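You operate a simulated robot arm through the tools that you are given. There is no shell and no other tool. Be economical: measure what you need, move in short steps, check, and stop when the job is done.

Carry out the task below with a simulated two-armed robot. There is one attempt and no reset: what you move stays moved.

## Task
Fetch the brown bottle and stand it on the table top before the steel track. Then put one of the small tubs from the second shelf from the bottom of the green rack on the ledge under the taps. Then put one of the flip-top bottles from the top of the grey counter board on the third shop shelf by the passage from the bottom. Then take the small bottle labelled "dish soap" from the top of the grey counter board and put it on the third shelf from the bottom of the green rack. Then stack the carton marked "hand soap" from the top of the grey counter board on top of the carton marked "floor soap". Then put one of the white bottles from the top of the wooden counter on the white plates. Then take the pull-top bottle that says "0512" from the top of the wooden counter and put it on the second shop shelf by the wall from the bottom. Keep to this order. Set down upright: brown bottle, small tub, flip-top bottle, small bottle, white bottle, pull-top bottle.

The check looks at the end state, three seconds after you hand in, the way a careful person would. Anything else that was tipped, shoved, dropped, spilled or broken makes it a failure.

## Robot
Two 7-joint arms with two-finger parallel grippers on one trunk, on a base that drives. Base frame: it is fixed to the floor where the robot stands at the start and does not move with it; the origin is under the middle of the robot, x ahead of it, y to its left, z up; the surface under the hand at the start is at about z = 860. Readings come in mm, rad, newtons and seconds.
The left shoulder is at the start at [70, 130, 1237], the right one opposite. With the tool pointing down near the work surface each hand reaches from about 100 to 500 mm from the robot's upright axis, wherever it stands, measured 20 degrees to its own side. Places, roughly: brown bottle [500, -250, 1000]; dish soap carton, floor soap carton, hand soap car [-250, 5500, 1000]; flip-top bottle [-250, 5500, 1250]; ledge under the taps (67x21 cm) [560, 1220, 440]; pull-top bottle [-1250, 5500, 1250]; second shop shelf by the wall [-3300, 3600, 600]; small bottle [-250, 5500, 1250]; small tub [1000, 5000, 750]; table top before the steel track (52x13 cm) [320, -900, 860]; third shelf of the green rack [600, 4800, 1200]; third shop shelf by the passage [-2000, 3600, 1000]; white bottle [-1500, 5500, 1250]; white bottle (7x7x30 cm) [-1300, 5400, 1200]; white bottle (8x8x32 cm) [-1000, 5500, 1200]; white plates (19x19x3 cm) [-800, 5400, 1100]. Payload 1.57 kg a hand.
The TCP of each hand is the grasp point between the finger pads, 30 mm short of the fingertips. In the tool frame z runs along the fingers and y along their closing line. The gripper opens to 80 mm. The fingers are 17 mm wide and 12 mm thick; the gripper's body (40 by 82 mm) begins 80 mm behind the TCP.
Orientation is that of the tool frame in the base frame, as a unit quaternion [x, y, z, w]. With the fingers straight down and closing along the base's y, the tool's x points along the base's -x, its y along +y and its z along -z.

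## Interface
- The arms move only by the tool servo_tool. It takes "left_rows", "right_rows" or both (then of equal length, played together; a hand with none holds still); each is a list of rows, each a list of 3 entries, a list of its own where there are three numbers: the shift along the base's x, y, z in units of 40 mm (1.0 is 40 mm), then the turn, a rotation vector about the base's x, y, z in units of 4 degrees (1.0 is 4 degrees), then the opening in per cent of the stroke, from 0 (shut) to 100 (fully open). In form: [[[dx, dy, dz], [ax, ay, az], hand], ...]. A call has 1 to 10 rows; each row shifts and turns the commanded pose from where the row before left it. A call with a number of a shift or a turn outside -1 to 1 is refused whole. A row lasts 0.2 s, in which the tool goes at most 50 mm and 0.15 rad; a call with a longer step from one row to the next is refused whole, and so is a gripper value outside its range. A pose out of reach is approached as far as the arm can. The call stops where the force on the tool passes 40 N (or 10 N more than at its start, if that is more) or the arm is blocked; 0.2 s more then pass. Each finger travels about 108 mm/s and halts on what it meets, pressing with about 30 N; the grip force reading is that of the motor and also rises with nothing between the fingers. The clock runs only during rows and for 0.2 s after the last one: add rows that do not move to give the fingers time. It gives the time, the measured TCP pose, the force on the tool (base axes), the opening and the grip force at its end, in the units of the frame above (readings bear some noise), with the torque about the TCP (base axes, N m) and any sound that the robot's microphone picked up, and new pictures: "views" is both (left out), scene, wrist or none (wrist: the cameras of the hands that moved).
- Cameras (640 x 400 px; columns grow to the right, rows downward): "scene" is now at [120, -21.1, 1454.1]; the picture's right is [-0.32, -0.95, 0.00], its down [-0.72, 0.24, -0.65] and it looks along [0.62, -0.21, -0.76] (base axes); focal length 261 px, centre (320, 200). "left" rides on the left gripper at [72, 7, -122] in its tool frame; the picture's right is [-0.09, 1.00, 0.00], its down [-0.84, -0.08, -0.54] and it looks along [-0.54, -0.05, 0.84] (tool axes); focal length 238 px, centre (320, 200). "right" rides on the right gripper at [72, -7, -122] in its tool frame; the picture's right is [0.09, 1.00, 0.00], its down [-0.84, 0.08, -0.54] and it looks along [-0.54, 0.05, 0.84] (tool axes); focal length 238 px, centre (320, 200). There is no depth. A picture from a camera that has moved, and an enlarged one, comes with that camera's place and axes in the base frame and with its lens. The place of the scene camera against the robot may be out by one fixed shift of up to 12 mm in any direction.
- move_column(by): slides the trunk up (or, below 0, down) by that many mm; the arms and the scene camera ride with it, the base frame stays. It gives what a move gives, with no picture.
- drive_base(legs): drives the robot by 1 to 6 legs, each [ahead, left, turn to the left] in mm, mm and rad, along the robot's own axes; the way and the turn of a leg run together, so that a leg with both is an arc; at most 1500 mm and 3.142 rad a leg. The arms and the cameras ride along, it lands a little off, and it stops where it bumps. It gives what a move gives, and a new picture of the scene camera.
- aim_head(pan, tilt): turns the head with the scene camera to pan (to the left, within 1.501 rad either way) and tilt (down, from -0.506 to 1.204), counted from straight ahead of the robot. It gives what a move gives, and a new picture of the scene camera.
- close_up(camera, box): a new picture of the part [left, top, right, bottom] of that camera's present view, enlarged. No time passes.
- finish_job(): hands the job in; it is judged then, once.

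Work in short steps. Places have to be worked out from the pictures, the camera data and where the tool is seen: move nearer, look again, correct. Check each grasp and each placing, and mend what went wrong. You have 207 turns and 260 pictures in all, those below and enlarged ones among them. Open the grippers and draw the arms clear of the work before you hand the job in, unless the task says otherwise; then end with one line.

The tools are called after ">>>" by a JSON object that holds its "name" and its "arguments". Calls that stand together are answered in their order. servo_tool: Moves the arms, as the interface text tells. Its arguments: {"type":"object","properties":{"left_rows":{"type":"array"},"right_rows":{"type":"array"},"views":{"type":"string","enum":["both","scene","wrist","none"]}},"required":[]} The other tools are called the same way: move_column (by) slides the trunk up or down; drive_base (legs) drives the base; aim_head (pan, tilt) turns the head that bears the scene camera; close_up (camera, box) takes an enlarged picture of a part of a camera's view; finish_job () hands the job in.

At the start:

```text
clock: 0.0
left_tool_pos: [376.3, 35.5, 1192.6]
left_ee_rot: [-0.001, 1.0, 0.0, -0.001]
left_wrist_force: [-0.6, -0.1, 0.0]
left_ft_torque: [0.01, 0.0, 0.02]
left_finger_gap: 80.1
left_grasp_force: 0.0
right_tool_pos: [293.3, -238.6, 1103.0]
right_ee_rot: [0.0, 1.0, 0.001, 0.0]
right_wrist_force: [0.2, 0.5, 1.1]
right_ft_torque: [-0.01, 0.04, -0.01]
right_finger_gap: 80.1
right_grasp_force: 0.0
trunk travel left (down, up): [-875.0, 65.0]
robot x, y, heading: [-0.7, -2.4, -0.0]
head pan, tilt: [-0.323, 0.859]
```

scene: 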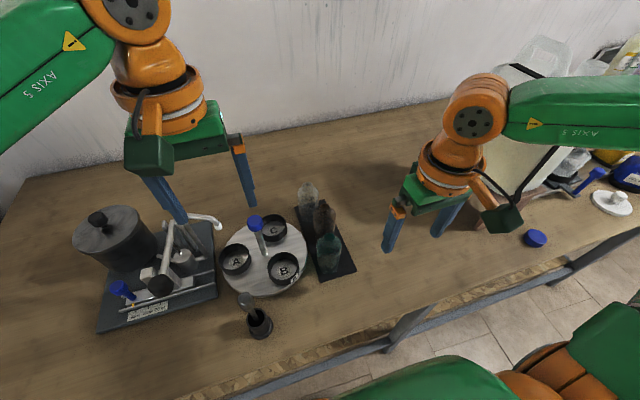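
right: 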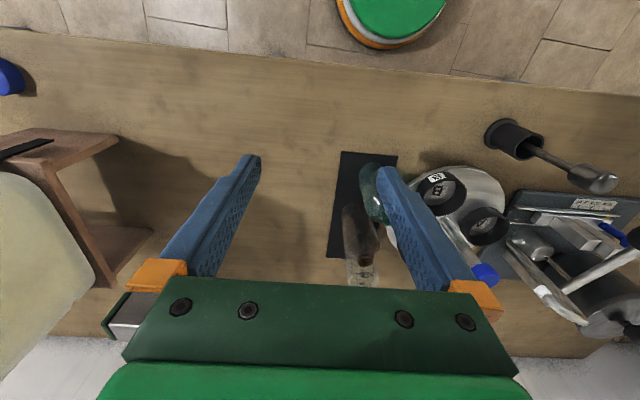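
left: 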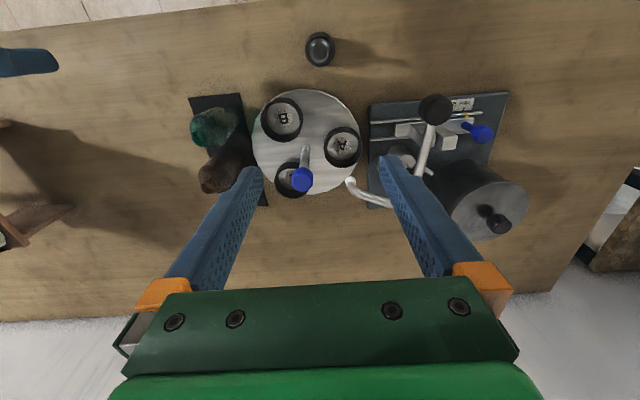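

The scene shows three small bottles on a black mat, brown in the middle. I take an enlarged look to judge their places.

>>> {"name": "close_up", "arguments": {"camera": "scene", "box": [220, 150, 380, 300]}}

>>> {"name": "close_up", "arguments": {"camera": "right", "box": [300, 120, 460, 300]}}

```text
2.67 times, centred on (300, 225) of scene
camera zoom: at [120.0, -21.1, 1454.1], right [-0.32, -0.95, 0.0], down [-0.72, 0.24, -0.65], along [0.62, -0.21, -0.76], focal length 696 px, centre (373, 133)
```

zoom: 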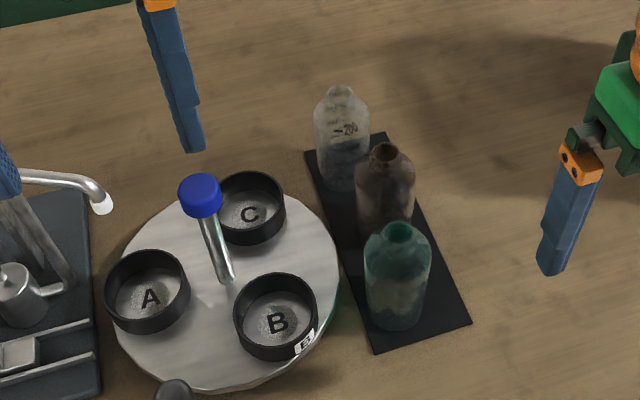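

```text
2.22 times, centred on (380, 210) of right
camera zoom: at [222.2, -246.1, 1225.0], right [-0.09, 1.0, 0.0], down [0.84, 0.08, 0.54], along [0.54, 0.05, -0.84], focal length 530 px, centre (187, 178)
```

zoom: 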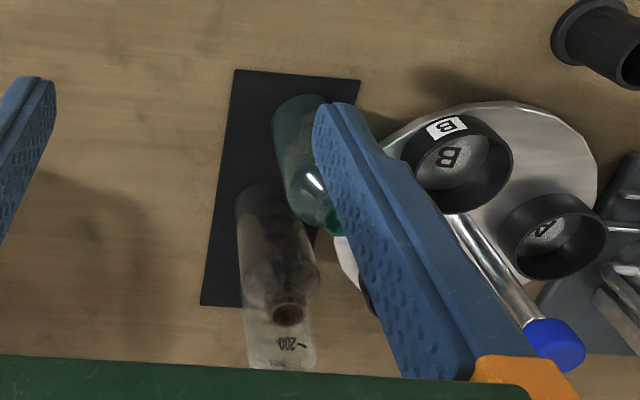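

Triangulated from both cameras, the brown bottle's mouth is at about [482, -154, 978], and the neighbours stand ~80 mm away along x. I move the right hand above it, fingers closing along y.

>>> {"name": "servo_tool", "arguments": {"right_rows": [[[0.945, 0.42, 0], [0, 0, 0], 100], [[0.945, 0.42, 0], [0, 0, 0], 100], [[0.945, 0.42, 0], [0, 0, 0], 100], [[0.945, 0.42, 0], [0, 0, 0], 100], [[0.945, 0.42, 0], [0, 0, 0], 100], [[0, 0, 0], [0, 0, 0], 100]]}}

```text
clock: 1.4
left_tool_pos: [376.3, 36.7, 1191.7]
left_ee_rot: [0.0, 1.0, 0.0, -0.001]
left_wrist_force: [-0.8, -0.5, -0.4]
left_ft_torque: [0.02, 0.01, 0.01]
left_finger_gap: 79.8
left_grasp_force: 0.0
right_tool_pos: [426.5, -182.7, 1102.0]
right_ee_rot: [0.0, 1.0, 0.001, 0.001]
right_wrist_force: [0.6, -0.1, 0.0]
right_ft_torque: [0.01, 0.02, -0.02]
right_finger_gap: 79.6
right_grasp_force: 0.1
right hand out of reach, approached as far as the arm can: row 4, 5
trunk travel left (down, up): [-875.0, 65.0]
robot x, y, heading: [2.0, -1.1, 0.001]
head pan, tilt: [-0.323, 0.859]
camera scene: at [119.7, -20.7, 1454.1], right [-0.32, -0.95, 0.0], down [-0.72, 0.24, -0.65], along [0.62, -0.21, -0.76], focal length 261 px, centre (320, 200)
camera right: at [355.8, -190.1, 1224.2], right [-0.09, 1.0, 0.0], down [0.84, 0.08, 0.54], along [0.54, 0.05, -0.84], focal length 238 px, centre (320, 200)
```

scene: 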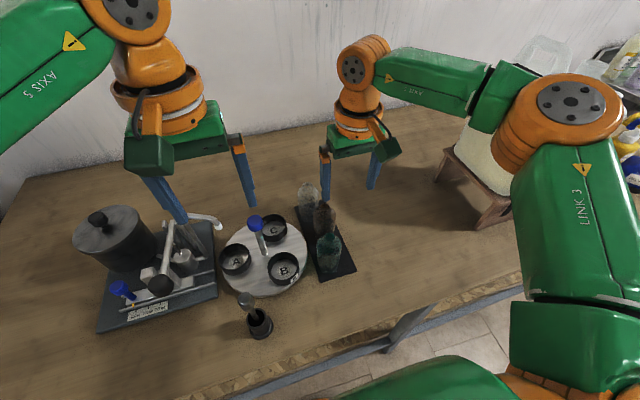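
right: 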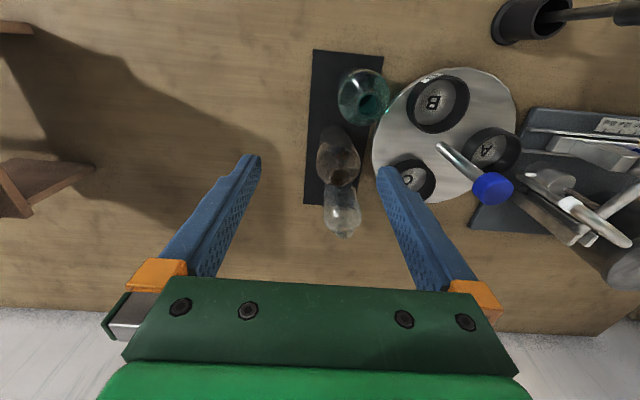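

Out of reach by ~60 mm; all clear below, so I drive the base ahead 80 mm.

>>> {"name": "drive_base", "arguments": {"legs": [[80, 0, 0]]}}

```text
clock: 2.7
left_tool_pos: [449.9, 37.3, 1190.1]
left_ee_rot: [-0.006, 1.0, -0.001, -0.003]
left_wrist_force: [0.5, -0.4, -0.8]
left_ft_torque: [0.02, 0.02, -0.01]
left_finger_gap: 80.0
left_grasp_force: 0.0
right_tool_pos: [501.2, -180.6, 1099.5]
right_ee_rot: [-0.005, 1.0, 0.002, -0.003]
right_wrist_force: [0.7, 0.9, -0.4]
right_ft_torque: [0.02, 0.07, -0.02]
right_finger_gap: 79.9
right_grasp_force: 0.1
trunk travel left (down, up): [-875.0, 65.0]
robot x, y, heading: [67.2, -3.3, 0.01]
head pan, tilt: [-0.323, 0.859]
stopped in leg 1: the robot was blocked; the commanded pose is now the measured one
camera scene: at [194.8, -21.3, 1453.4], right [-0.31, -0.95, 0.0], down [-0.72, 0.23, -0.65], along [0.62, -0.2, -0.76], focal length 261 px, centre (320, 200)
```

scene: 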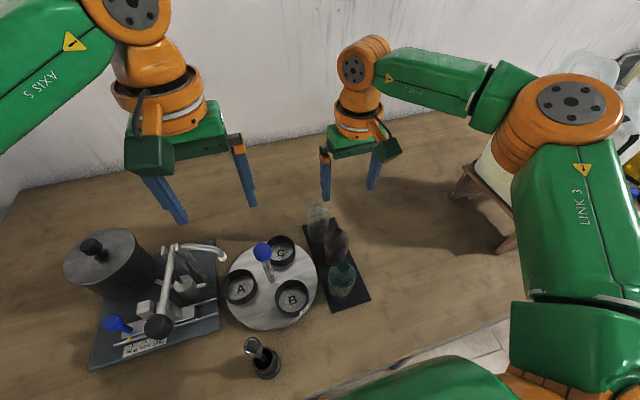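

It touched the table edge after ~75 mm; I back off slightly so as not to lean on it.

>>> {"name": "drive_base", "arguments": {"legs": [[-12, 0, -0.01]]}}

>>> {"name": "servo_tool", "arguments": {"right_rows": [[[0, 0.3, 0], [0, 0, 0], 100], [[0, 0.3, -0.3], [0, 0, 0], 100], [[0, 0, 0], [0, 0, 0], 100]]}}

```text
clock: 3.4
left_tool_pos: [436.0, 33.9, 1192.8]
left_ee_rot: [0.0, 1.0, 0.0, -0.002]
left_wrist_force: [0.3, -0.2, 0.2]
left_ft_torque: [0.02, 0.04, 0.02]
left_finger_gap: 80.1
left_grasp_force: 0.1
right_tool_pos: [485.9, -184.6, 1100.1]
right_ee_rot: [0.0, 1.0, 0.001, -0.001]
right_wrist_force: [0.0, -0.2, 0.6]
right_ft_torque: [-0.02, 0.06, 0.0]
right_finger_gap: 80.1
right_grasp_force: 0.1
trunk travel left (down, up): [-875.0, 65.0]
robot x, y, heading: [56.9, 0.6, -0.002]
head pan, tilt: [-0.323, 0.859]
camera scene: at [179.4, -22.4, 1453.7], right [-0.32, -0.95, 0.0], down [-0.72, 0.24, -0.65], along [0.62, -0.21, -0.76], focal length 261 px, centre (320, 200)
```

scene: 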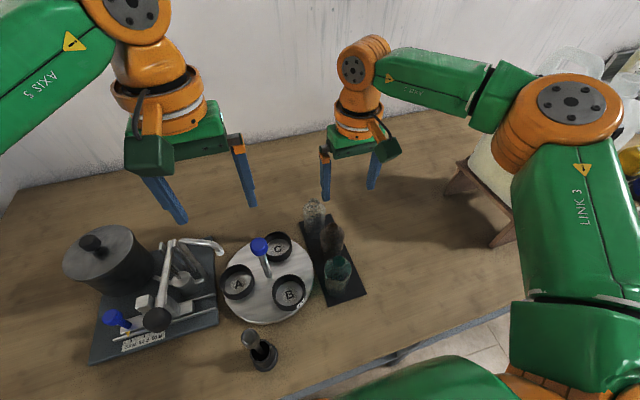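

```text
clock: 4.2
left_tool_pos: [433.0, 34.0, 1193.0]
left_ee_rot: [0.0, 1.0, 0.0, -0.001]
left_wrist_force: [0.0, -0.3, -1.2]
left_ft_torque: [-0.02, -0.02, -0.01]
left_finger_gap: 80.0
left_grasp_force: 0.1
right_tool_pos: [473.0, -168.8, 1089.8]
right_ee_rot: [0.0, 1.0, 0.002, 0.001]
right_wrist_force: [-0.6, 0.1, -1.1]
right_ft_torque: [0.02, 0.0, 0.02]
right_finger_gap: 80.1
right_grasp_force: 0.1
right hand out of reach, approached as far as the arm can: row 1, 2
trunk travel left (down, up): [-875.0, 65.0]
robot x, y, heading: [56.5, -3.0, 0.002]
head pan, tilt: [-0.323, 0.859]
camera scene: at [175.8, -22.9, 1454.0], right [-0.32, -0.95, 0.0], down [-0.72, 0.24, -0.65], along [0.62, -0.21, -0.76], focal length 261 px, centre (320, 200)
camera right: at [401.2, -175.8, 1212.0], right [-0.09, 1.0, 0.0], down [0.84, 0.08, 0.54], along [0.54, 0.05, -0.84], focal length 238 px, centre (320, 200)
```

scene: 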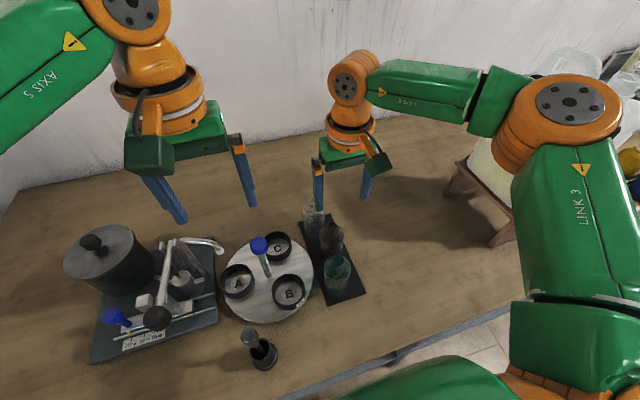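
right: 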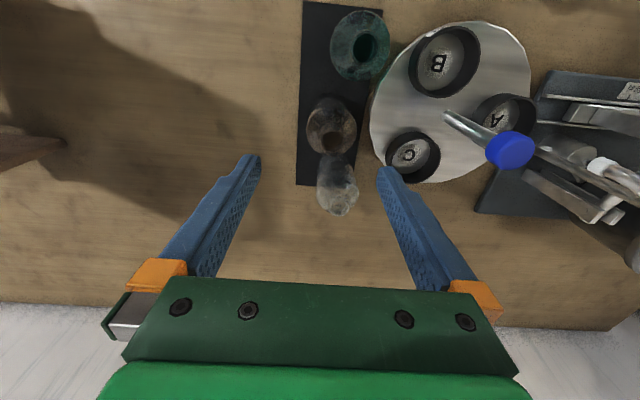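

Bottle mouth now measures about [478, -150, 978]. The reach grows lower down, so I descend 55 mm while correcting the position and look.

>>> {"name": "servo_tool", "arguments": {"right_rows": [[[0, 0, -0.9], [0, 0, 0], 100], [[0, 0, -0.5], [0, 0, 0], 100], [[0.12, 0.45, 0], [0, 0, 0], 100], [[0, 0, 0], [0, 0, 0], 100]], "views": "wrist"}}

```text
clock: 5.2
left_tool_pos: [431.5, 34.2, 1192.9]
left_ee_rot: [0.0, 1.0, 0.0, -0.001]
left_wrist_force: [-0.1, 0.0, 0.8]
left_ft_torque: [0.0, -0.04, 0.0]
left_finger_gap: 80.1
left_grasp_force: 0.0
right_tool_pos: [458.4, -163.1, 1039.0]
right_ee_rot: [0.0, 1.0, 0.002, 0.001]
right_wrist_force: [0.4, 0.1, -0.1]
right_ft_torque: [0.01, -0.03, -0.02]
right_finger_gap: 80.2
right_grasp_force: 0.0
right hand out of reach, approached as far as the arm can: row 1, 2, 3
trunk travel left (down, up): [-875.0, 65.0]
robot x, y, heading: [56.5, -2.4, -0.002]
head pan, tilt: [-0.323, 0.859]
camera right: at [387.4, -170.4, 1162.1], right [-0.09, 1.0, 0.0], down [0.84, 0.08, 0.54], along [0.54, 0.05, -0.84], focal length 238 px, centre (320, 200)
```

right: 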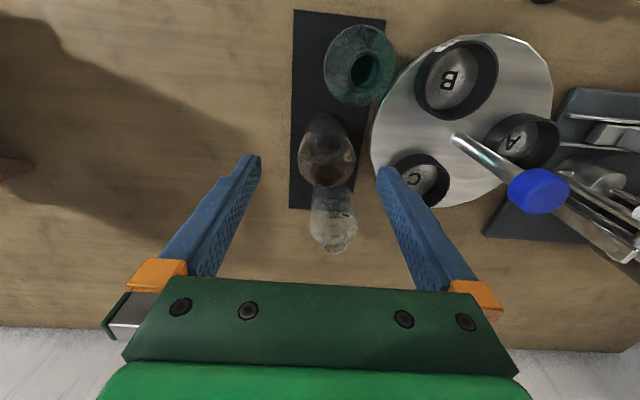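

Reach shrinks as the hand goes lower relative to the shoulder, so the trunk should come down. I first raise the right hand and raise and retract the left, then lower the trunk by 150.

>>> {"name": "servo_tool", "arguments": {"right_rows": [[[0, 0, 1], [0, 0, 0], 100], [[0, 0, 1], [0, 0, 0], 100], [[0, 0, 1], [0, 0, 0], 100], [[0, 0, 0.3], [0, 0, 0], 100]], "left_rows": [[[-0.7, 0, 0.5], [0, 0, 0], 100], [[-0.7, 0, 0.5], [0, 0, 0], 100], [[-0.7, 0, 0.5], [0, 0, 0], 100], [[0, 0, 0.5], [0, 0, 0], 100]], "views": "none"}}

>>> {"name": "move_column", "arguments": {"by": -150}}

>>> {"name": "servo_tool", "arguments": {"right_rows": [[[0, 0.2, 0], [0, 0, 0], 100], [[0, 0, 0], [0, 0, 0], 100]], "views": "both"}}

```text
clock: 6.2
left_tool_pos: [349.0, 34.5, 1272.9]
left_ee_rot: [-0.001, 1.0, 0.0, 0.0]
left_wrist_force: [0.7, 0.4, -0.3]
left_ft_torque: [0.03, 0.0, 0.04]
left_finger_gap: 80.1
left_grasp_force: 0.0
right_tool_pos: [457.8, -164.2, 1160.1]
right_ee_rot: [0.0, 1.0, 0.001, 0.001]
right_wrist_force: [0.7, -0.7, 0.7]
right_ft_torque: [0.01, 0.0, -0.02]
right_finger_gap: 80.2
right_grasp_force: 0.0
right hand out of reach, approached as far as the arm can: row 4
trunk travel left (down, up): [-875.0, 65.0]
robot x, y, heading: [55.4, -3.0, -0.007]
head pan, tilt: [-0.323, 0.859]
```

```text
clock: 8.0
left_tool_pos: [347.6, 34.3, 1122.3]
left_ee_rot: [-0.001, 1.0, 0.0, -0.001]
left_wrist_force: [0.0, -0.4, -0.6]
left_ft_torque: [0.0, 0.01, 0.01]
left_finger_gap: 80.0
left_grasp_force: 0.0
right_tool_pos: [457.5, -162.8, 1009.2]
right_ee_rot: [0.0, 1.0, 0.002, 0.001]
right_wrist_force: [0.3, 0.5, 0.0]
right_ft_torque: [0.02, 0.01, -0.02]
right_finger_gap: 79.9
right_grasp_force: 0.1
trunk travel left (down, up): [-725.0, 215.0]
robot x, y, heading: [52.6, -1.7, -0.004]
head pan, tilt: [-0.323, 0.859]
```

```text
clock: 8.6
left_tool_pos: [347.1, 35.1, 1122.7]
left_ee_rot: [0.0, 1.0, 0.001, -0.001]
left_wrist_force: [-0.4, 1.0, 1.0]
left_ft_torque: [0.0, -0.01, -0.03]
left_finger_gap: 80.2
left_grasp_force: 0.0
right_tool_pos: [454.0, -158.5, 1008.8]
right_ee_rot: [0.001, 1.0, 0.001, 0.002]
right_wrist_force: [0.2, -0.6, -0.3]
right_ft_torque: [0.01, -0.02, 0.0]
right_finger_gap: 80.3
right_grasp_force: 0.0
right hand out of reach, approached as far as the arm can: row 1
trunk travel left (down, up): [-725.0, 215.0]
robot x, y, heading: [54.4, 0.4, 0.001]
head pan, tilt: [-0.323, 0.859]
camera scene: at [175.2, -22.7, 1304.1], right [-0.32, -0.95, 0.0], down [-0.72, 0.24, -0.65], along [0.62, -0.21, -0.76], focal length 261 px, centre (320, 200)
camera right: at [382.4, -165.4, 1131.0], right [-0.09, 1.0, 0.0], down [0.83, 0.07, 0.55], along [0.54, 0.05, -0.84], focal length 238 px, centre (320, 200)
```

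scene: 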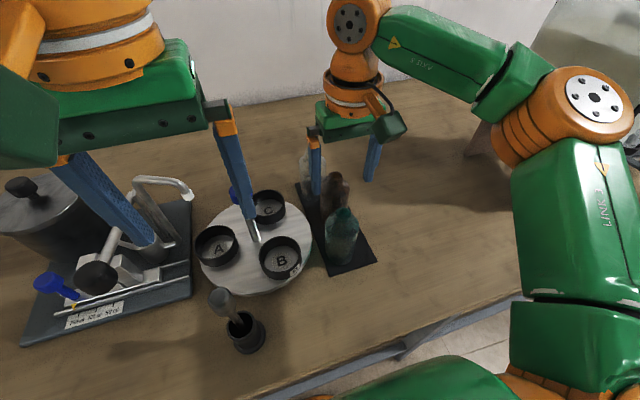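
right: 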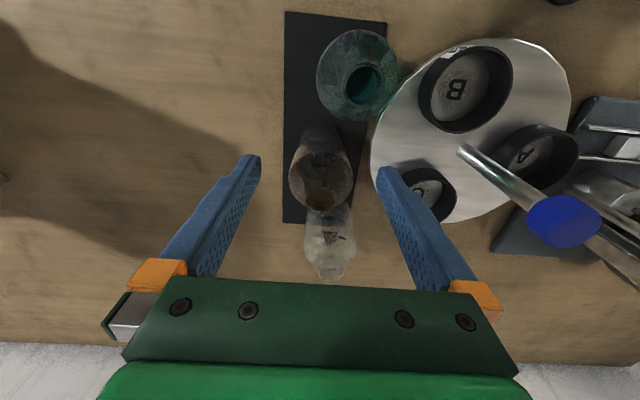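

Reach is best at ~140 mm below the shoulder, so I set that relation: trunk up 62, base ahead 9 mm, then hand down and onto the bottle; the trunk will then carry it down.

>>> {"name": "move_column", "arguments": {"by": 62}}

>>> {"name": "drive_base", "arguments": {"legs": [[9, 0, 0]]}}

>>> {"name": "servo_tool", "arguments": {"right_rows": [[[0, 0, -0.8], [0, 0, 0], 100], [[0, 0, -0.8], [0, 0, 0], 100], [[0.3, 0.1, 0], [0, 0, 0], 100], [[0, 0, 0], [0, 0, 0], 100]], "views": "wrist"}}

```text
clock: 9.6
left_tool_pos: [348.1, 34.0, 1183.7]
left_ee_rot: [-0.001, 1.0, 0.0, -0.001]
left_wrist_force: [0.5, -0.1, 0.7]
left_ft_torque: [0.02, 0.02, -0.03]
left_finger_gap: 80.1
left_grasp_force: 0.0
right_tool_pos: [453.2, -158.3, 1071.7]
right_ee_rot: [0.0, 1.0, 0.002, 0.002]
right_wrist_force: [0.4, -0.1, -0.4]
right_ft_torque: [0.0, 0.0, -0.02]
right_finger_gap: 79.7
right_grasp_force: 0.0
trunk travel left (down, up): [-787.0, 153.0]
robot x, y, heading: [55.3, -1.8, 0.0]
head pan, tilt: [-0.323, 0.859]
```

```text
clock: 10.3
left_tool_pos: [355.5, 34.6, 1185.4]
left_ee_rot: [0.0, 1.0, 0.0, 0.0]
left_wrist_force: [-1.1, 0.6, -0.6]
left_ft_torque: [0.0, -0.03, 0.01]
left_finger_gap: 80.5
left_grasp_force: 0.1
right_tool_pos: [461.2, -157.1, 1070.7]
right_ee_rot: [0.0, 1.0, 0.002, 0.004]
right_wrist_force: [-0.3, -0.4, -0.6]
right_ft_torque: [-0.01, -0.01, 0.0]
right_finger_gap: 79.8
right_grasp_force: 0.1
trunk travel left (down, up): [-787.0, 153.0]
robot x, y, heading: [65.3, -0.9, -0.006]
head pan, tilt: [-0.323, 0.859]
camera scene: at [182.1, -22.7, 1366.3], right [-0.32, -0.95, 0.0], down [-0.72, 0.24, -0.65], along [0.62, -0.21, -0.76], focal length 261 px, centre (320, 200)
```

scene: 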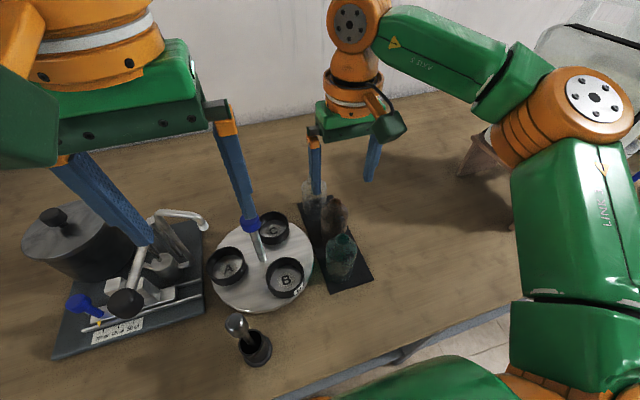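

```text
clock: 11.3
left_tool_pos: [357.1, 34.9, 1184.3]
left_ee_rot: [0.0, 1.0, 0.0, -0.001]
left_wrist_force: [-0.3, -0.9, 0.6]
left_ft_torque: [0.02, 0.01, -0.03]
left_finger_gap: 80.1
left_grasp_force: 0.1
right_tool_pos: [473.6, -155.7, 1006.4]
right_ee_rot: [0.0, 1.0, 0.004, 0.003]
right_wrist_force: [0.1, -0.6, -0.4]
right_ft_torque: [-0.03, 0.0, 0.01]
right_finger_gap: 80.1
right_grasp_force: 0.0
right hand out of reach, approached as far as the arm can: row 3
trunk travel left (down, up): [-787.0, 153.0]
robot x, y, heading: [63.7, -4.1, 0.005]
head pan, tilt: [-0.323, 0.859]
camera right: at [401.4, -163.9, 1128.3], right [-0.09, 1.0, 0.0], down [0.83, 0.07, 0.55], along [0.54, 0.05, -0.84], focal length 238 px, centre (320, 200)
```

right: 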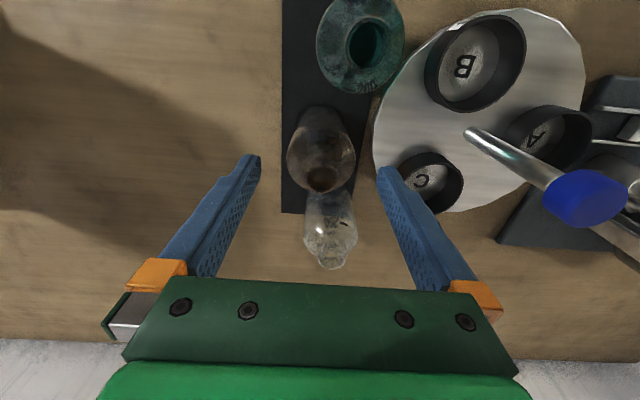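

Mouth reads [481, -154]; the hand is 7 mm short. I tilt the hand 4 degrees (tips forward) to gain reach and shift ahead, at this clear height.

>>> {"name": "servo_tool", "arguments": {"right_rows": [[[0, 0, 0], [0, -1, 0], 100], [[0.2, 0.04, 0], [0, 0, 0], 100], [[0, 0, 0], [0, 0, 0], 100]], "views": "none"}}

```text
clock: 12.1
left_tool_pos: [356.5, 33.8, 1184.7]
left_ee_rot: [0.0, 1.0, 0.0, -0.001]
left_wrist_force: [-0.6, -0.6, -0.1]
left_ft_torque: [0.0, 0.0, 0.02]
left_finger_gap: 80.2
left_grasp_force: 0.0
right_tool_pos: [479.9, -155.1, 1007.0]
right_ee_rot: [-0.001, 0.999, 0.002, 0.036]
right_wrist_force: [1.2, 1.2, 0.7]
right_ft_torque: [-0.04, 0.0, -0.01]
right_finger_gap: 80.2
right_grasp_force: 0.0
trunk travel left (down, up): [-787.0, 153.0]
robot x, y, heading: [64.6, -5.7, -0.0]
head pan, tilt: [-0.323, 0.859]
```

Aligned now at [480, -155]. I lower with the trunk 60 mm and look.

>>> {"name": "move_column", "arguments": {"by": -60}}

>>> {"name": "servo_tool", "arguments": {"right_rows": [[[0, 0, 0], [0, 0, 0], 100]]}}

```text
clock: 13.1
left_tool_pos: [356.3, 35.2, 1125.3]
left_ee_rot: [0.0, 1.0, 0.001, 0.0]
left_wrist_force: [-1.0, 0.3, 0.2]
left_ft_torque: [0.0, 0.0, 0.0]
left_finger_gap: 80.1
left_grasp_force: 0.1
right_tool_pos: [480.1, -154.5, 947.7]
right_ee_rot: [0.0, 0.999, 0.002, 0.038]
right_wrist_force: [-0.1, 0.2, 0.4]
right_ft_torque: [0.01, -0.01, 0.01]
right_finger_gap: 80.1
right_grasp_force: 0.1
trunk travel left (down, up): [-727.0, 213.0]
robot x, y, heading: [64.0, -2.7, -0.002]
head pan, tilt: [-0.323, 0.859]
```

```text
clock: 13.5
left_tool_pos: [356.4, 34.4, 1123.4]
left_ee_rot: [-0.001, 1.0, 0.0, -0.001]
left_wrist_force: [0.6, -0.2, 0.0]
left_ft_torque: [0.0, 0.0, 0.01]
left_finger_gap: 80.3
left_grasp_force: 0.1
right_tool_pos: [480.7, -155.2, 946.1]
right_ee_rot: [0.0, 0.999, 0.001, 0.036]
right_wrist_force: [0.2, 0.4, 0.1]
right_ft_torque: [-0.01, 0.03, -0.02]
right_finger_gap: 79.8
right_grasp_force: 0.1
trunk travel left (down, up): [-727.0, 213.0]
robot x, y, heading: [65.9, -1.7, -0.0]
head pan, tilt: [-0.323, 0.859]
camera scene: at [184.4, -22.7, 1306.1], right [-0.32, -0.95, 0.0], down [-0.72, 0.24, -0.65], along [0.62, -0.21, -0.76], focal length 261 px, centre (320, 200)
camera right: at [400.1, -162.3, 1063.4], right [-0.09, 1.0, 0.0], down [0.79, 0.07, 0.6], along [0.6, 0.05, -0.8], focal length 238 px, centre (320, 200)
```

scene: 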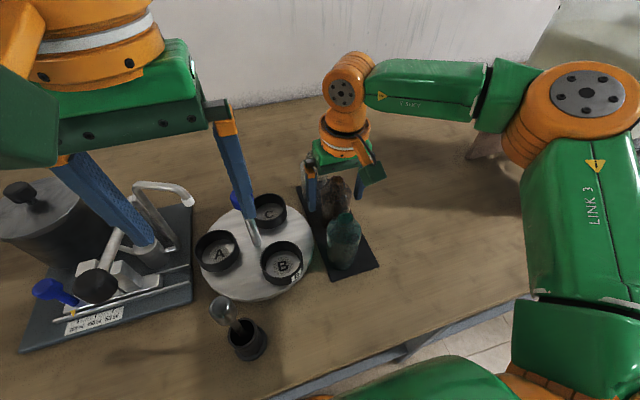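
right: 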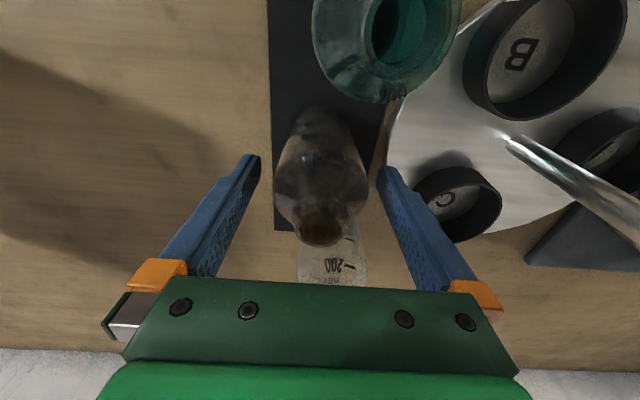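

Bottle centred between the fingers. Down 28 mm more, then close.

>>> {"name": "move_column", "arguments": {"by": -28}}

>>> {"name": "servo_tool", "arguments": {"right_rows": [[[0, 0, 0], [0, 0, 0], 50], [[0, 0, 0], [0, 0, 0], 40], [[0, 0, 0], [0, 0, 0], 40], [[0, 0, 0], [0, 0, 0], 40], [[0, 0, 0], [0, 0, 0], 40]], "views": "wrist"}}

```text
clock: 14.2
left_tool_pos: [355.6, 34.8, 1096.5]
left_ee_rot: [-0.001, 1.0, 0.0, -0.001]
left_wrist_force: [-0.2, -1.0, 0.2]
left_ft_torque: [0.03, -0.03, 0.02]
left_finger_gap: 80.1
left_grasp_force: 0.1
right_tool_pos: [479.0, -154.3, 917.2]
right_ee_rot: [0.0, 0.999, 0.002, 0.037]
right_wrist_force: [0.2, 0.1, -0.2]
right_ft_torque: [0.03, 0.03, -0.01]
right_finger_gap: 80.0
right_grasp_force: 0.1
trunk travel left (down, up): [-699.0, 241.0]
robot x, y, heading: [64.3, -1.8, -0.006]
head pan, tilt: [-0.323, 0.859]
```

```text
clock: 15.4
left_tool_pos: [357.5, 34.8, 1097.2]
left_ee_rot: [0.0, 1.0, 0.0, -0.001]
left_wrist_force: [-0.5, 0.2, -0.8]
left_ft_torque: [0.0, 0.01, 0.0]
left_finger_gap: 80.1
left_grasp_force: 0.1
right_tool_pos: [480.1, -155.1, 918.8]
right_ee_rot: [-0.001, 0.999, 0.002, 0.038]
right_wrist_force: [-0.5, 0.1, 1.7]
right_ft_torque: [-0.09, -0.04, 0.08]
right_finger_gap: 53.8
right_grasp_force: 30.1
trunk travel left (down, up): [-699.0, 241.0]
robot x, y, heading: [63.9, -3.4, -0.002]
head pan, tilt: [-0.323, 0.859]
camera right: at [399.6, -162.2, 1035.6], right [-0.09, 1.0, 0.0], down [0.79, 0.07, 0.6], along [0.6, 0.05, -0.8], focal length 238 px, centre (320, 200)
```

right: 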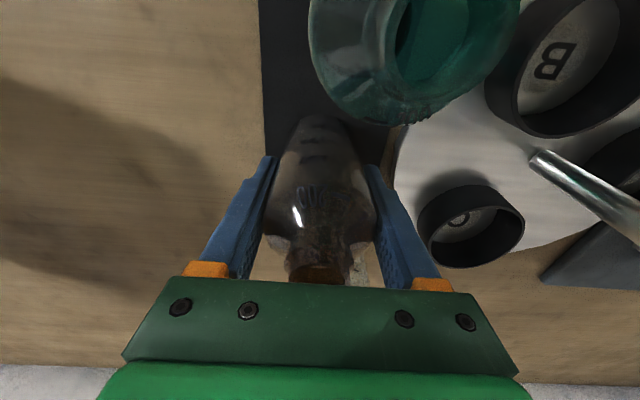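

Gripped at 54 mm. I lift it 170 mm with the trunk, then turn the head to look for the steel track on the right.

>>> {"name": "move_column", "arguments": {"by": 170}}

>>> {"name": "aim_head", "arguments": {"pan": -1.2, "tilt": 0.75}}

```text
clock: 17.4
left_tool_pos: [357.6, 34.4, 1266.5]
left_ee_rot: [0.0, 1.0, -0.001, 0.0]
left_wrist_force: [-0.2, 0.6, 0.3]
left_ft_torque: [0.03, 0.0, 0.03]
left_finger_gap: 80.1
left_grasp_force: 0.0
right_tool_pos: [480.3, -154.4, 1088.5]
right_ee_rot: [0.0, 0.999, 0.002, 0.037]
right_wrist_force: [-0.2, 0.6, -0.5]
right_ft_torque: [0.02, 0.02, 0.0]
right_finger_gap: 53.8
right_grasp_force: 30.1
trunk travel left (down, up): [-869.0, 71.0]
robot x, y, heading: [66.4, -1.7, -0.005]
head pan, tilt: [-0.323, 0.859]
```

```text
clock: 18.6
left_tool_pos: [356.1, 34.6, 1267.0]
left_ee_rot: [0.0, 1.0, 0.001, -0.001]
left_wrist_force: [-0.2, 0.0, -0.1]
left_ft_torque: [0.02, 0.02, -0.02]
left_finger_gap: 80.2
left_grasp_force: 0.0
right_tool_pos: [480.6, -155.6, 1088.8]
right_ee_rot: [0.0, 0.999, 0.001, 0.036]
right_wrist_force: [0.9, 0.1, -0.8]
right_ft_torque: [-0.03, -0.02, -0.01]
right_finger_gap: 53.8
right_grasp_force: 29.8
trunk travel left (down, up): [-869.0, 71.0]
robot x, y, heading: [65.9, -2.5, 0.002]
head pan, tilt: [-1.201, 0.75]
camera scene: at [140.6, -75.2, 1456.8], right [-0.93, -0.36, 0.0], down [-0.25, 0.64, -0.73], along [0.26, -0.68, -0.68], focal length 261 px, centre (320, 200)
```

scene: 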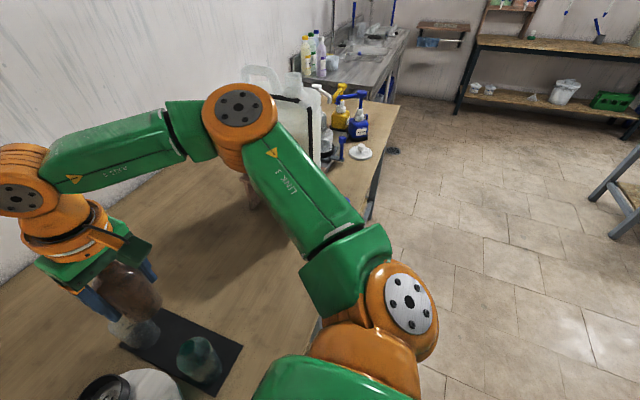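

The view is blocked by the arm. I back off the table, draw the hand in, level it, and drive right to see the area ahead of y = -900.

>>> {"name": "drive_base", "arguments": {"legs": [[-110, 0, 0]]}}

>>> {"name": "servo_tool", "arguments": {"right_rows": [[[-0.8, -0.3, 0], [0, 1, 0], 40], [[-0.8, -0.3, 0], [0, 0, 0], 40], [[-0.8, 0, 0], [0, 0, 0], 40], [[0, 0, 0], [0, 0, 0], 40]], "views": "wrist"}}

>>> {"name": "aim_head", "arguments": {"pan": -0.9, "tilt": 0.6}}

```text
clock: 19.8
left_tool_pos: [248.4, 33.7, 1266.4]
left_ee_rot: [0.001, 1.0, 0.0, -0.004]
left_wrist_force: [0.6, -0.6, 0.8]
left_ft_torque: [-0.01, 0.04, 0.01]
left_finger_gap: 79.8
left_grasp_force: 0.0
right_tool_pos: [369.8, -156.2, 1087.0]
right_ee_rot: [0.002, 0.999, 0.002, 0.036]
right_wrist_force: [0.2, -1.1, -0.9]
right_ft_torque: [0.03, 0.04, -0.01]
right_finger_gap: 53.9
right_grasp_force: 30.1
trunk travel left (down, up): [-869.0, 71.0]
robot x, y, heading: [-53.1, -2.7, -0.003]
head pan, tilt: [-1.201, 0.75]
camera scene: at [32.9, -75.3, 1456.4], right [-0.93, -0.36, 0.0], down [-0.25, 0.64, -0.73], along [0.26, -0.68, -0.68], focal length 261 px, centre (320, 200)
```

scene: 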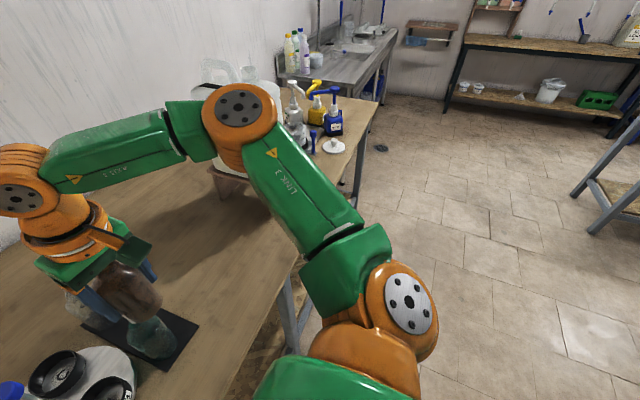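

```text
clock: 20.8
left_tool_pos: [243.7, 34.0, 1266.1]
left_ee_rot: [0.001, 1.0, 0.0, -0.001]
left_wrist_force: [0.0, -0.1, -0.1]
left_ft_torque: [0.03, -0.02, -0.02]
left_finger_gap: 80.1
left_grasp_force: 0.2
right_tool_pos: [270.0, -179.0, 1087.6]
right_ee_rot: [0.002, 1.0, 0.002, 0.001]
right_wrist_force: [0.4, -0.2, -0.2]
right_ft_torque: [-0.01, 0.04, 0.01]
right_finger_gap: 53.9
right_grasp_force: 29.6
trunk travel left (down, up): [-869.0, 71.0]
robot x, y, heading: [-50.6, -3.3, -0.004]
head pan, tilt: [-1.201, 0.75]
camera right: at [198.6, -185.9, 1210.8], right [-0.09, 1.0, 0.0], down [0.84, 0.07, 0.55], along [0.54, 0.05, -0.84], focal length 238 px, centre (320, 200)
```

right: 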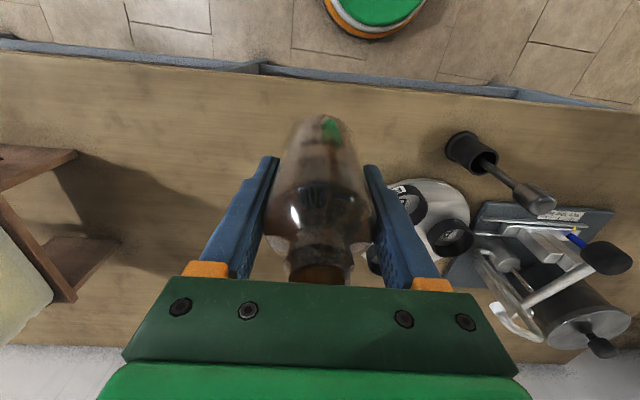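

```text
clock: 21.6
left_tool_pos: [244.1, 35.3, 1266.7]
left_ee_rot: [0.001, 1.0, 0.0, -0.001]
left_wrist_force: [-0.5, -0.2, 0.2]
left_ft_torque: [0.0, 0.03, 0.03]
left_finger_gap: 80.1
left_grasp_force: 0.0
right_tool_pos: [271.7, -178.3, 1088.9]
right_ee_rot: [0.001, 1.0, 0.002, 0.002]
right_wrist_force: [0.0, -0.3, -0.1]
right_ft_torque: [0.0, -0.03, -0.01]
right_finger_gap: 53.8
right_grasp_force: 30.9
trunk travel left (down, up): [-869.0, 71.0]
robot x, y, heading: [-48.6, -0.2, -0.009]
head pan, tilt: [-0.901, 0.6]
camera scene: at [52.1, -67.4, 1469.7], right [-0.79, -0.62, 0.0], down [-0.35, 0.44, -0.82], along [0.51, -0.65, -0.57], focal length 261 px, centre (320, 200)
```

scene: 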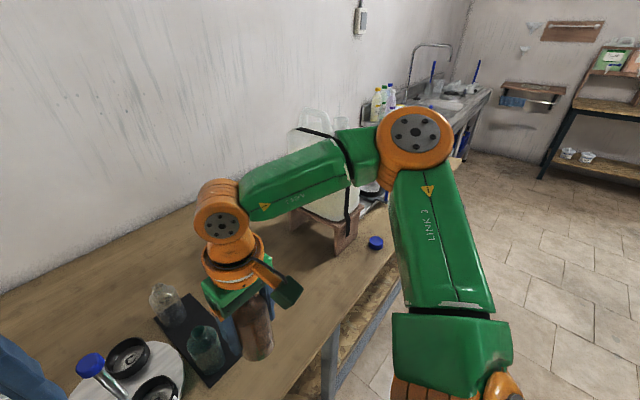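

Floor on the right is clear. I drive 600 mm right.

>>> {"name": "drive_base", "arguments": {"legs": [[0, -600, 0]]}}

>>> {"name": "aim_head", "arguments": {"pan": -0.3, "tilt": 0.7}}

```text
clock: 25.0
left_tool_pos: [238.3, -570.4, 1265.6]
left_ee_rot: [0.005, 1.0, -0.001, -0.001]
left_wrist_force: [-0.5, 0.0, 0.5]
left_ft_torque: [0.0, -0.01, 0.01]
left_finger_gap: 80.1
left_grasp_force: 0.1
right_tool_pos: [264.3, -784.9, 1089.2]
right_ee_rot: [0.006, 1.0, 0.001, 0.003]
right_wrist_force: [-0.1, -0.3, -0.4]
right_ft_torque: [0.0, 0.01, 0.01]
right_finger_gap: 53.6
right_grasp_force: 30.0
trunk travel left (down, up): [-869.0, 71.0]
robot x, y, heading: [-55.4, -605.3, -0.015]
head pan, tilt: [-0.901, 0.6]
camera scene: at [46.3, -670.4, 1469.8], right [-0.79, -0.61, 0.0], down [-0.35, 0.45, -0.83], along [0.5, -0.65, -0.56], focal length 261 px, centre (320, 200)
```

scene: 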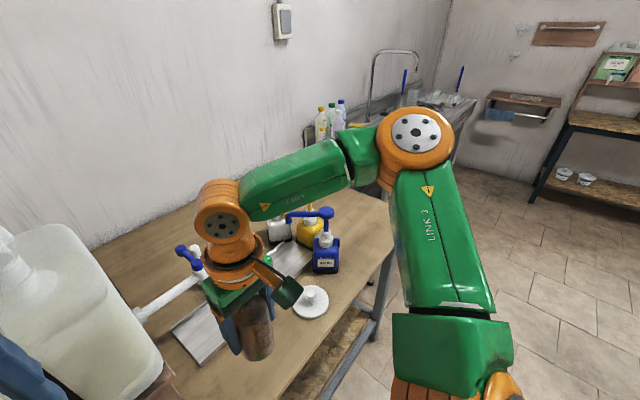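

```text
clock: 26.0
left_tool_pos: [237.9, -573.8, 1266.8]
left_ee_rot: [0.006, 1.0, 0.0, 0.0]
left_wrist_force: [0.9, -0.4, -0.2]
left_ft_torque: [-0.01, 0.0, 0.02]
left_finger_gap: 79.8
left_grasp_force: 0.1
right_tool_pos: [265.1, -786.9, 1089.6]
right_ee_rot: [0.006, 1.0, 0.001, 0.002]
right_wrist_force: [-0.1, 0.1, 0.4]
right_ft_torque: [-0.04, 0.0, 0.01]
right_finger_gap: 53.7
right_grasp_force: 29.9
trunk travel left (down, up): [-869.0, 71.0]
robot x, y, heading: [-52.0, -607.1, -0.01]
head pan, tilt: [-0.3, 0.7]
camera scene: at [73.0, -628.9, 1461.1], right [-0.31, -0.95, 0.0], down [-0.61, 0.2, -0.76], along [0.73, -0.24, -0.64], focal length 261 px, centre (320, 200)
```

scene: 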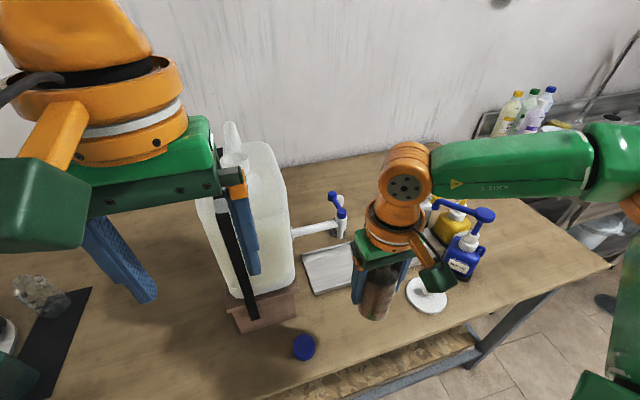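

The steel track is the flat metal plate under the gripper, its front edge near x≈415. Free strip in front of it: between the blue cap (~[302,-666]) and the white disc (~[322,-996]). I move over [320,-830] and look.

>>> {"name": "servo_tool", "arguments": {"right_rows": [[[0.7, -0.5, 0], [0, 0, 0], 40], [[0.68, -0.55, 0], [0, 0, 0], 40], [[0, 0, -1], [0, 0, 0], 40], [[0, 0, 0], [0, 0, 0], 40]]}}

```text
clock: 27.0
left_tool_pos: [238.8, -572.3, 1267.7]
left_ee_rot: [0.005, 1.0, 0.0, -0.002]
left_wrist_force: [0.7, -0.8, -0.7]
left_ft_torque: [0.01, 0.02, 0.02]
left_finger_gap: 79.9
left_grasp_force: 0.1
right_tool_pos: [319.7, -828.7, 1048.0]
right_ee_rot: [0.005, 1.0, 0.002, 0.002]
right_wrist_force: [-0.3, 0.3, -0.5]
right_ft_torque: [0.01, 0.0, 0.02]
right_finger_gap: 53.8
right_grasp_force: 30.1
trunk travel left (down, up): [-869.0, 71.0]
robot x, y, heading: [-58.5, -602.6, -0.012]
head pan, tilt: [-0.3, 0.7]
camera scene: at [72.7, -628.3, 1461.1], right [-0.31, -0.95, 0.0], down [-0.61, 0.2, -0.77], along [0.73, -0.23, -0.64], focal length 261 px, centre (320, 200)
camera right: at [248.5, -834.4, 1169.7], right [-0.08, 1.0, 0.0], down [0.84, 0.07, 0.55], along [0.54, 0.05, -0.84], focal length 238 px, centre (320, 200)
```

scene: 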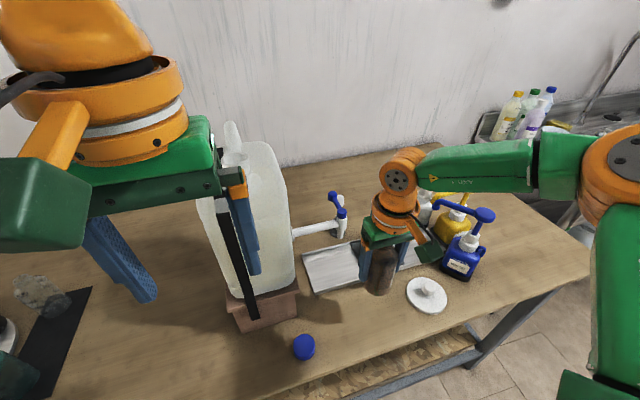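
right: 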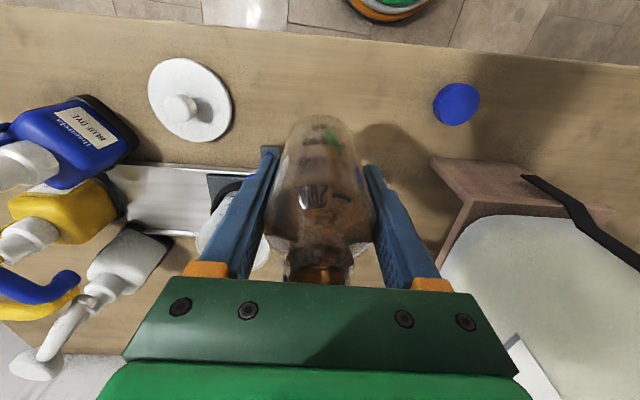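

Clear spot: the track edge is at x≈405 and the bottle would sit at [320,-829]. I lower with the trunk, then finish gently with the arm.

>>> {"name": "move_column", "arguments": {"by": -122}}

>>> {"name": "servo_tool", "arguments": {"right_rows": [[[0, 0, -0.1], [0, 0, 0], 40], [[0, 0, -0.1], [0, 0, 0], 40], [[0, 0, 0], [0, 0, 0], 40]]}}

```text
clock: 28.5
left_tool_pos: [239.0, -572.7, 1144.4]
left_ee_rot: [0.005, 1.0, 0.0, -0.001]
left_wrist_force: [-0.6, 0.6, 0.6]
left_ft_torque: [0.05, -0.01, 0.02]
left_finger_gap: 80.0
left_grasp_force: 0.0
right_tool_pos: [321.0, -829.3, 925.4]
right_ee_rot: [0.006, 1.0, 0.002, 0.001]
right_wrist_force: [1.1, 0.2, -1.2]
right_ft_torque: [0.03, -0.04, 0.0]
right_finger_gap: 53.9
right_grasp_force: 30.5
trunk travel left (down, up): [-747.0, 193.0]
robot x, y, heading: [-52.8, -603.9, -0.012]
head pan, tilt: [-0.3, 0.7]
```

```text
clock: 29.3
left_tool_pos: [237.9, -573.0, 1146.2]
left_ee_rot: [0.005, 1.0, 0.0, -0.001]
left_wrist_force: [-0.7, 0.2, -0.3]
left_ft_torque: [0.01, -0.01, 0.01]
left_finger_gap: 80.2
left_grasp_force: 0.0
right_tool_pos: [320.1, -827.3, 918.6]
right_ee_rot: [0.006, 1.0, 0.001, 0.002]
right_wrist_force: [0.5, -0.2, 0.0]
right_ft_torque: [0.01, -0.01, -0.02]
right_finger_gap: 53.6
right_grasp_force: 29.6
trunk travel left (down, up): [-747.0, 193.0]
robot x, y, heading: [-55.0, -606.6, -0.012]
head pan, tilt: [-0.3, 0.7]
camera scene: at [73.0, -628.5, 1339.1], right [-0.31, -0.95, 0.0], down [-0.61, 0.2, -0.76], along [0.73, -0.23, -0.64], focal length 261 px, centre (320, 200)
camera right: at [248.6, -834.4, 1039.7], right [-0.08, 1.0, 0.0], down [0.84, 0.07, 0.55], along [0.54, 0.05, -0.84], focal length 238 px, centre (320, 200)
```

scene: 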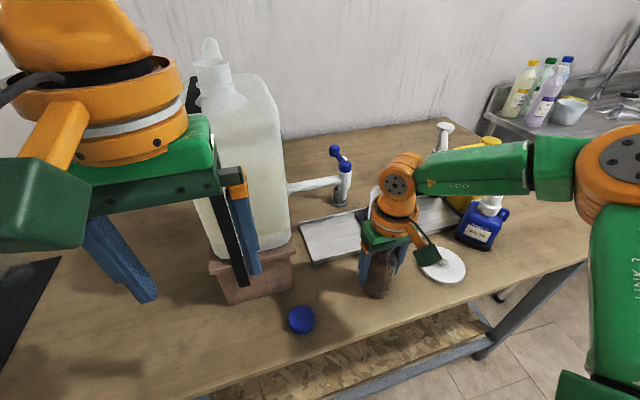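
right: 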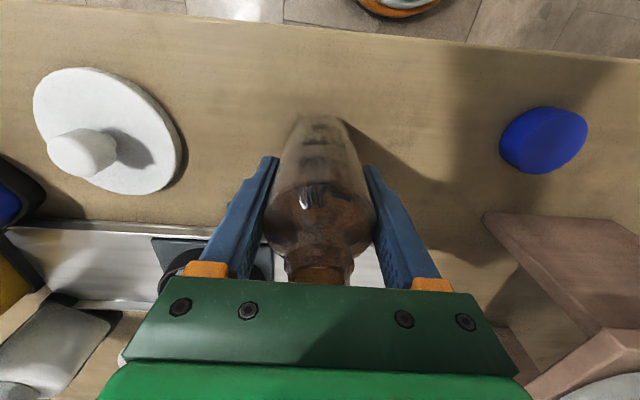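

No contact yet. I lower 2-mm steps further and read the force.

>>> {"name": "servo_tool", "arguments": {"right_rows": [[[0, 0, -0.05], [0, 0, 0], 40], [[0, 0, -0.05], [0, 0, 0], 40], [[0, 0, 0], [0, 0, 0], 40]], "views": "none"}}

```text
clock: 30.1
left_tool_pos: [235.9, -571.2, 1144.8]
left_ee_rot: [0.005, 1.0, -0.001, -0.001]
left_wrist_force: [-0.1, -0.7, -0.5]
left_ft_torque: [0.0, -0.02, -0.01]
left_finger_gap: 80.2
left_grasp_force: 0.1
right_tool_pos: [318.2, -827.8, 915.0]
right_ee_rot: [0.007, 1.0, 0.002, 0.005]
right_wrist_force: [4.1, -4.3, 22.8]
right_ft_torque: [-0.23, -0.72, -0.04]
right_finger_gap: 53.8
right_grasp_force: 29.8
trunk travel left (down, up): [-747.0, 193.0]
robot x, y, heading: [-53.5, -603.9, -0.014]
head pan, tilt: [-0.3, 0.7]
```

Contact (23 N). I ease up 1 mm, open and lift off with the trunk.

>>> {"name": "servo_tool", "arguments": {"right_rows": [[[0, 0, 0.04], [0, 0, 0], 40], [[0, 0, 0], [0, 0, 0], 80], [[0, 0, 0], [0, 0, 0], 100], [[0, 0, 0], [0, 0, 0], 100]], "views": "wrist"}}

>>> {"name": "move_column", "arguments": {"by": 160}}

>>> {"name": "close_up", "arguments": {"camera": "scene", "box": [260, 100, 520, 370]}}

```text
clock: 31.1
left_tool_pos: [239.0, -572.3, 1144.6]
left_ee_rot: [0.005, 1.0, 0.0, -0.001]
left_wrist_force: [0.5, -0.5, -0.4]
left_ft_torque: [-0.01, -0.01, 0.01]
left_finger_gap: 80.0
left_grasp_force: 0.1
right_tool_pos: [319.7, -828.1, 915.1]
right_ee_rot: [0.007, 1.0, 0.002, 0.002]
right_wrist_force: [-0.1, -0.1, -1.0]
right_ft_torque: [0.01, -0.05, -0.03]
right_finger_gap: 80.0
right_grasp_force: 0.1
trunk travel left (down, up): [-747.0, 193.0]
robot x, y, heading: [-53.0, -606.8, -0.01]
head pan, tilt: [-0.3, 0.7]
camera right: at [248.7, -834.5, 1037.5], right [-0.08, 1.0, 0.0], down [0.84, 0.07, 0.55], along [0.54, 0.05, -0.84], focal length 238 px, centre (320, 200)
```

right: 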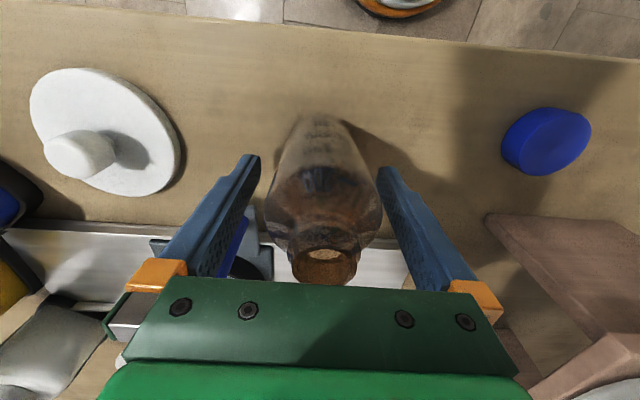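

```text
clock: 32.9
left_tool_pos: [239.5, -572.9, 1304.9]
left_ee_rot: [0.005, 1.0, -0.001, -0.001]
left_wrist_force: [0.0, 0.7, 1.1]
left_ft_torque: [0.02, 0.0, 0.03]
left_finger_gap: 80.1
left_grasp_force: 0.1
right_tool_pos: [319.5, -828.5, 1075.7]
right_ee_rot: [0.006, 1.0, 0.002, 0.001]
right_wrist_force: [0.0, -0.2, 0.3]
right_ft_torque: [0.02, 0.02, 0.02]
right_finger_gap: 80.0
right_grasp_force: 0.0
trunk travel left (down, up): [-907.0, 33.0]
robot x, y, heading: [-51.9, -606.7, -0.015]
head pan, tilt: [-0.3, 0.7]
```

```text
1.48 times, centred on (390, 235) of scene
camera zoom: at [73.1, -628.5, 1499.1], right [-0.31, -0.95, 0.0], down [-0.61, 0.2, -0.76], along [0.73, -0.23, -0.64], focal length 387 px, centre (216, 148)
```

zoom: 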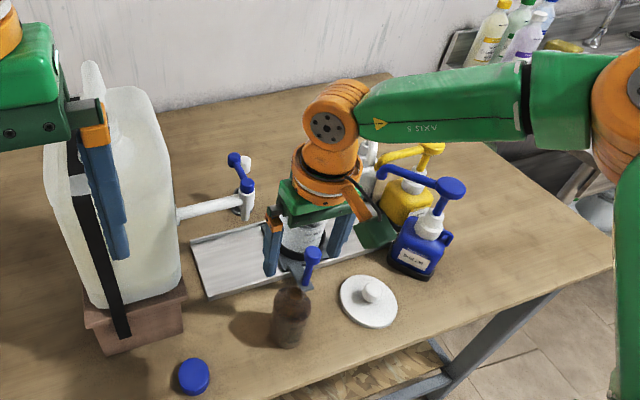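

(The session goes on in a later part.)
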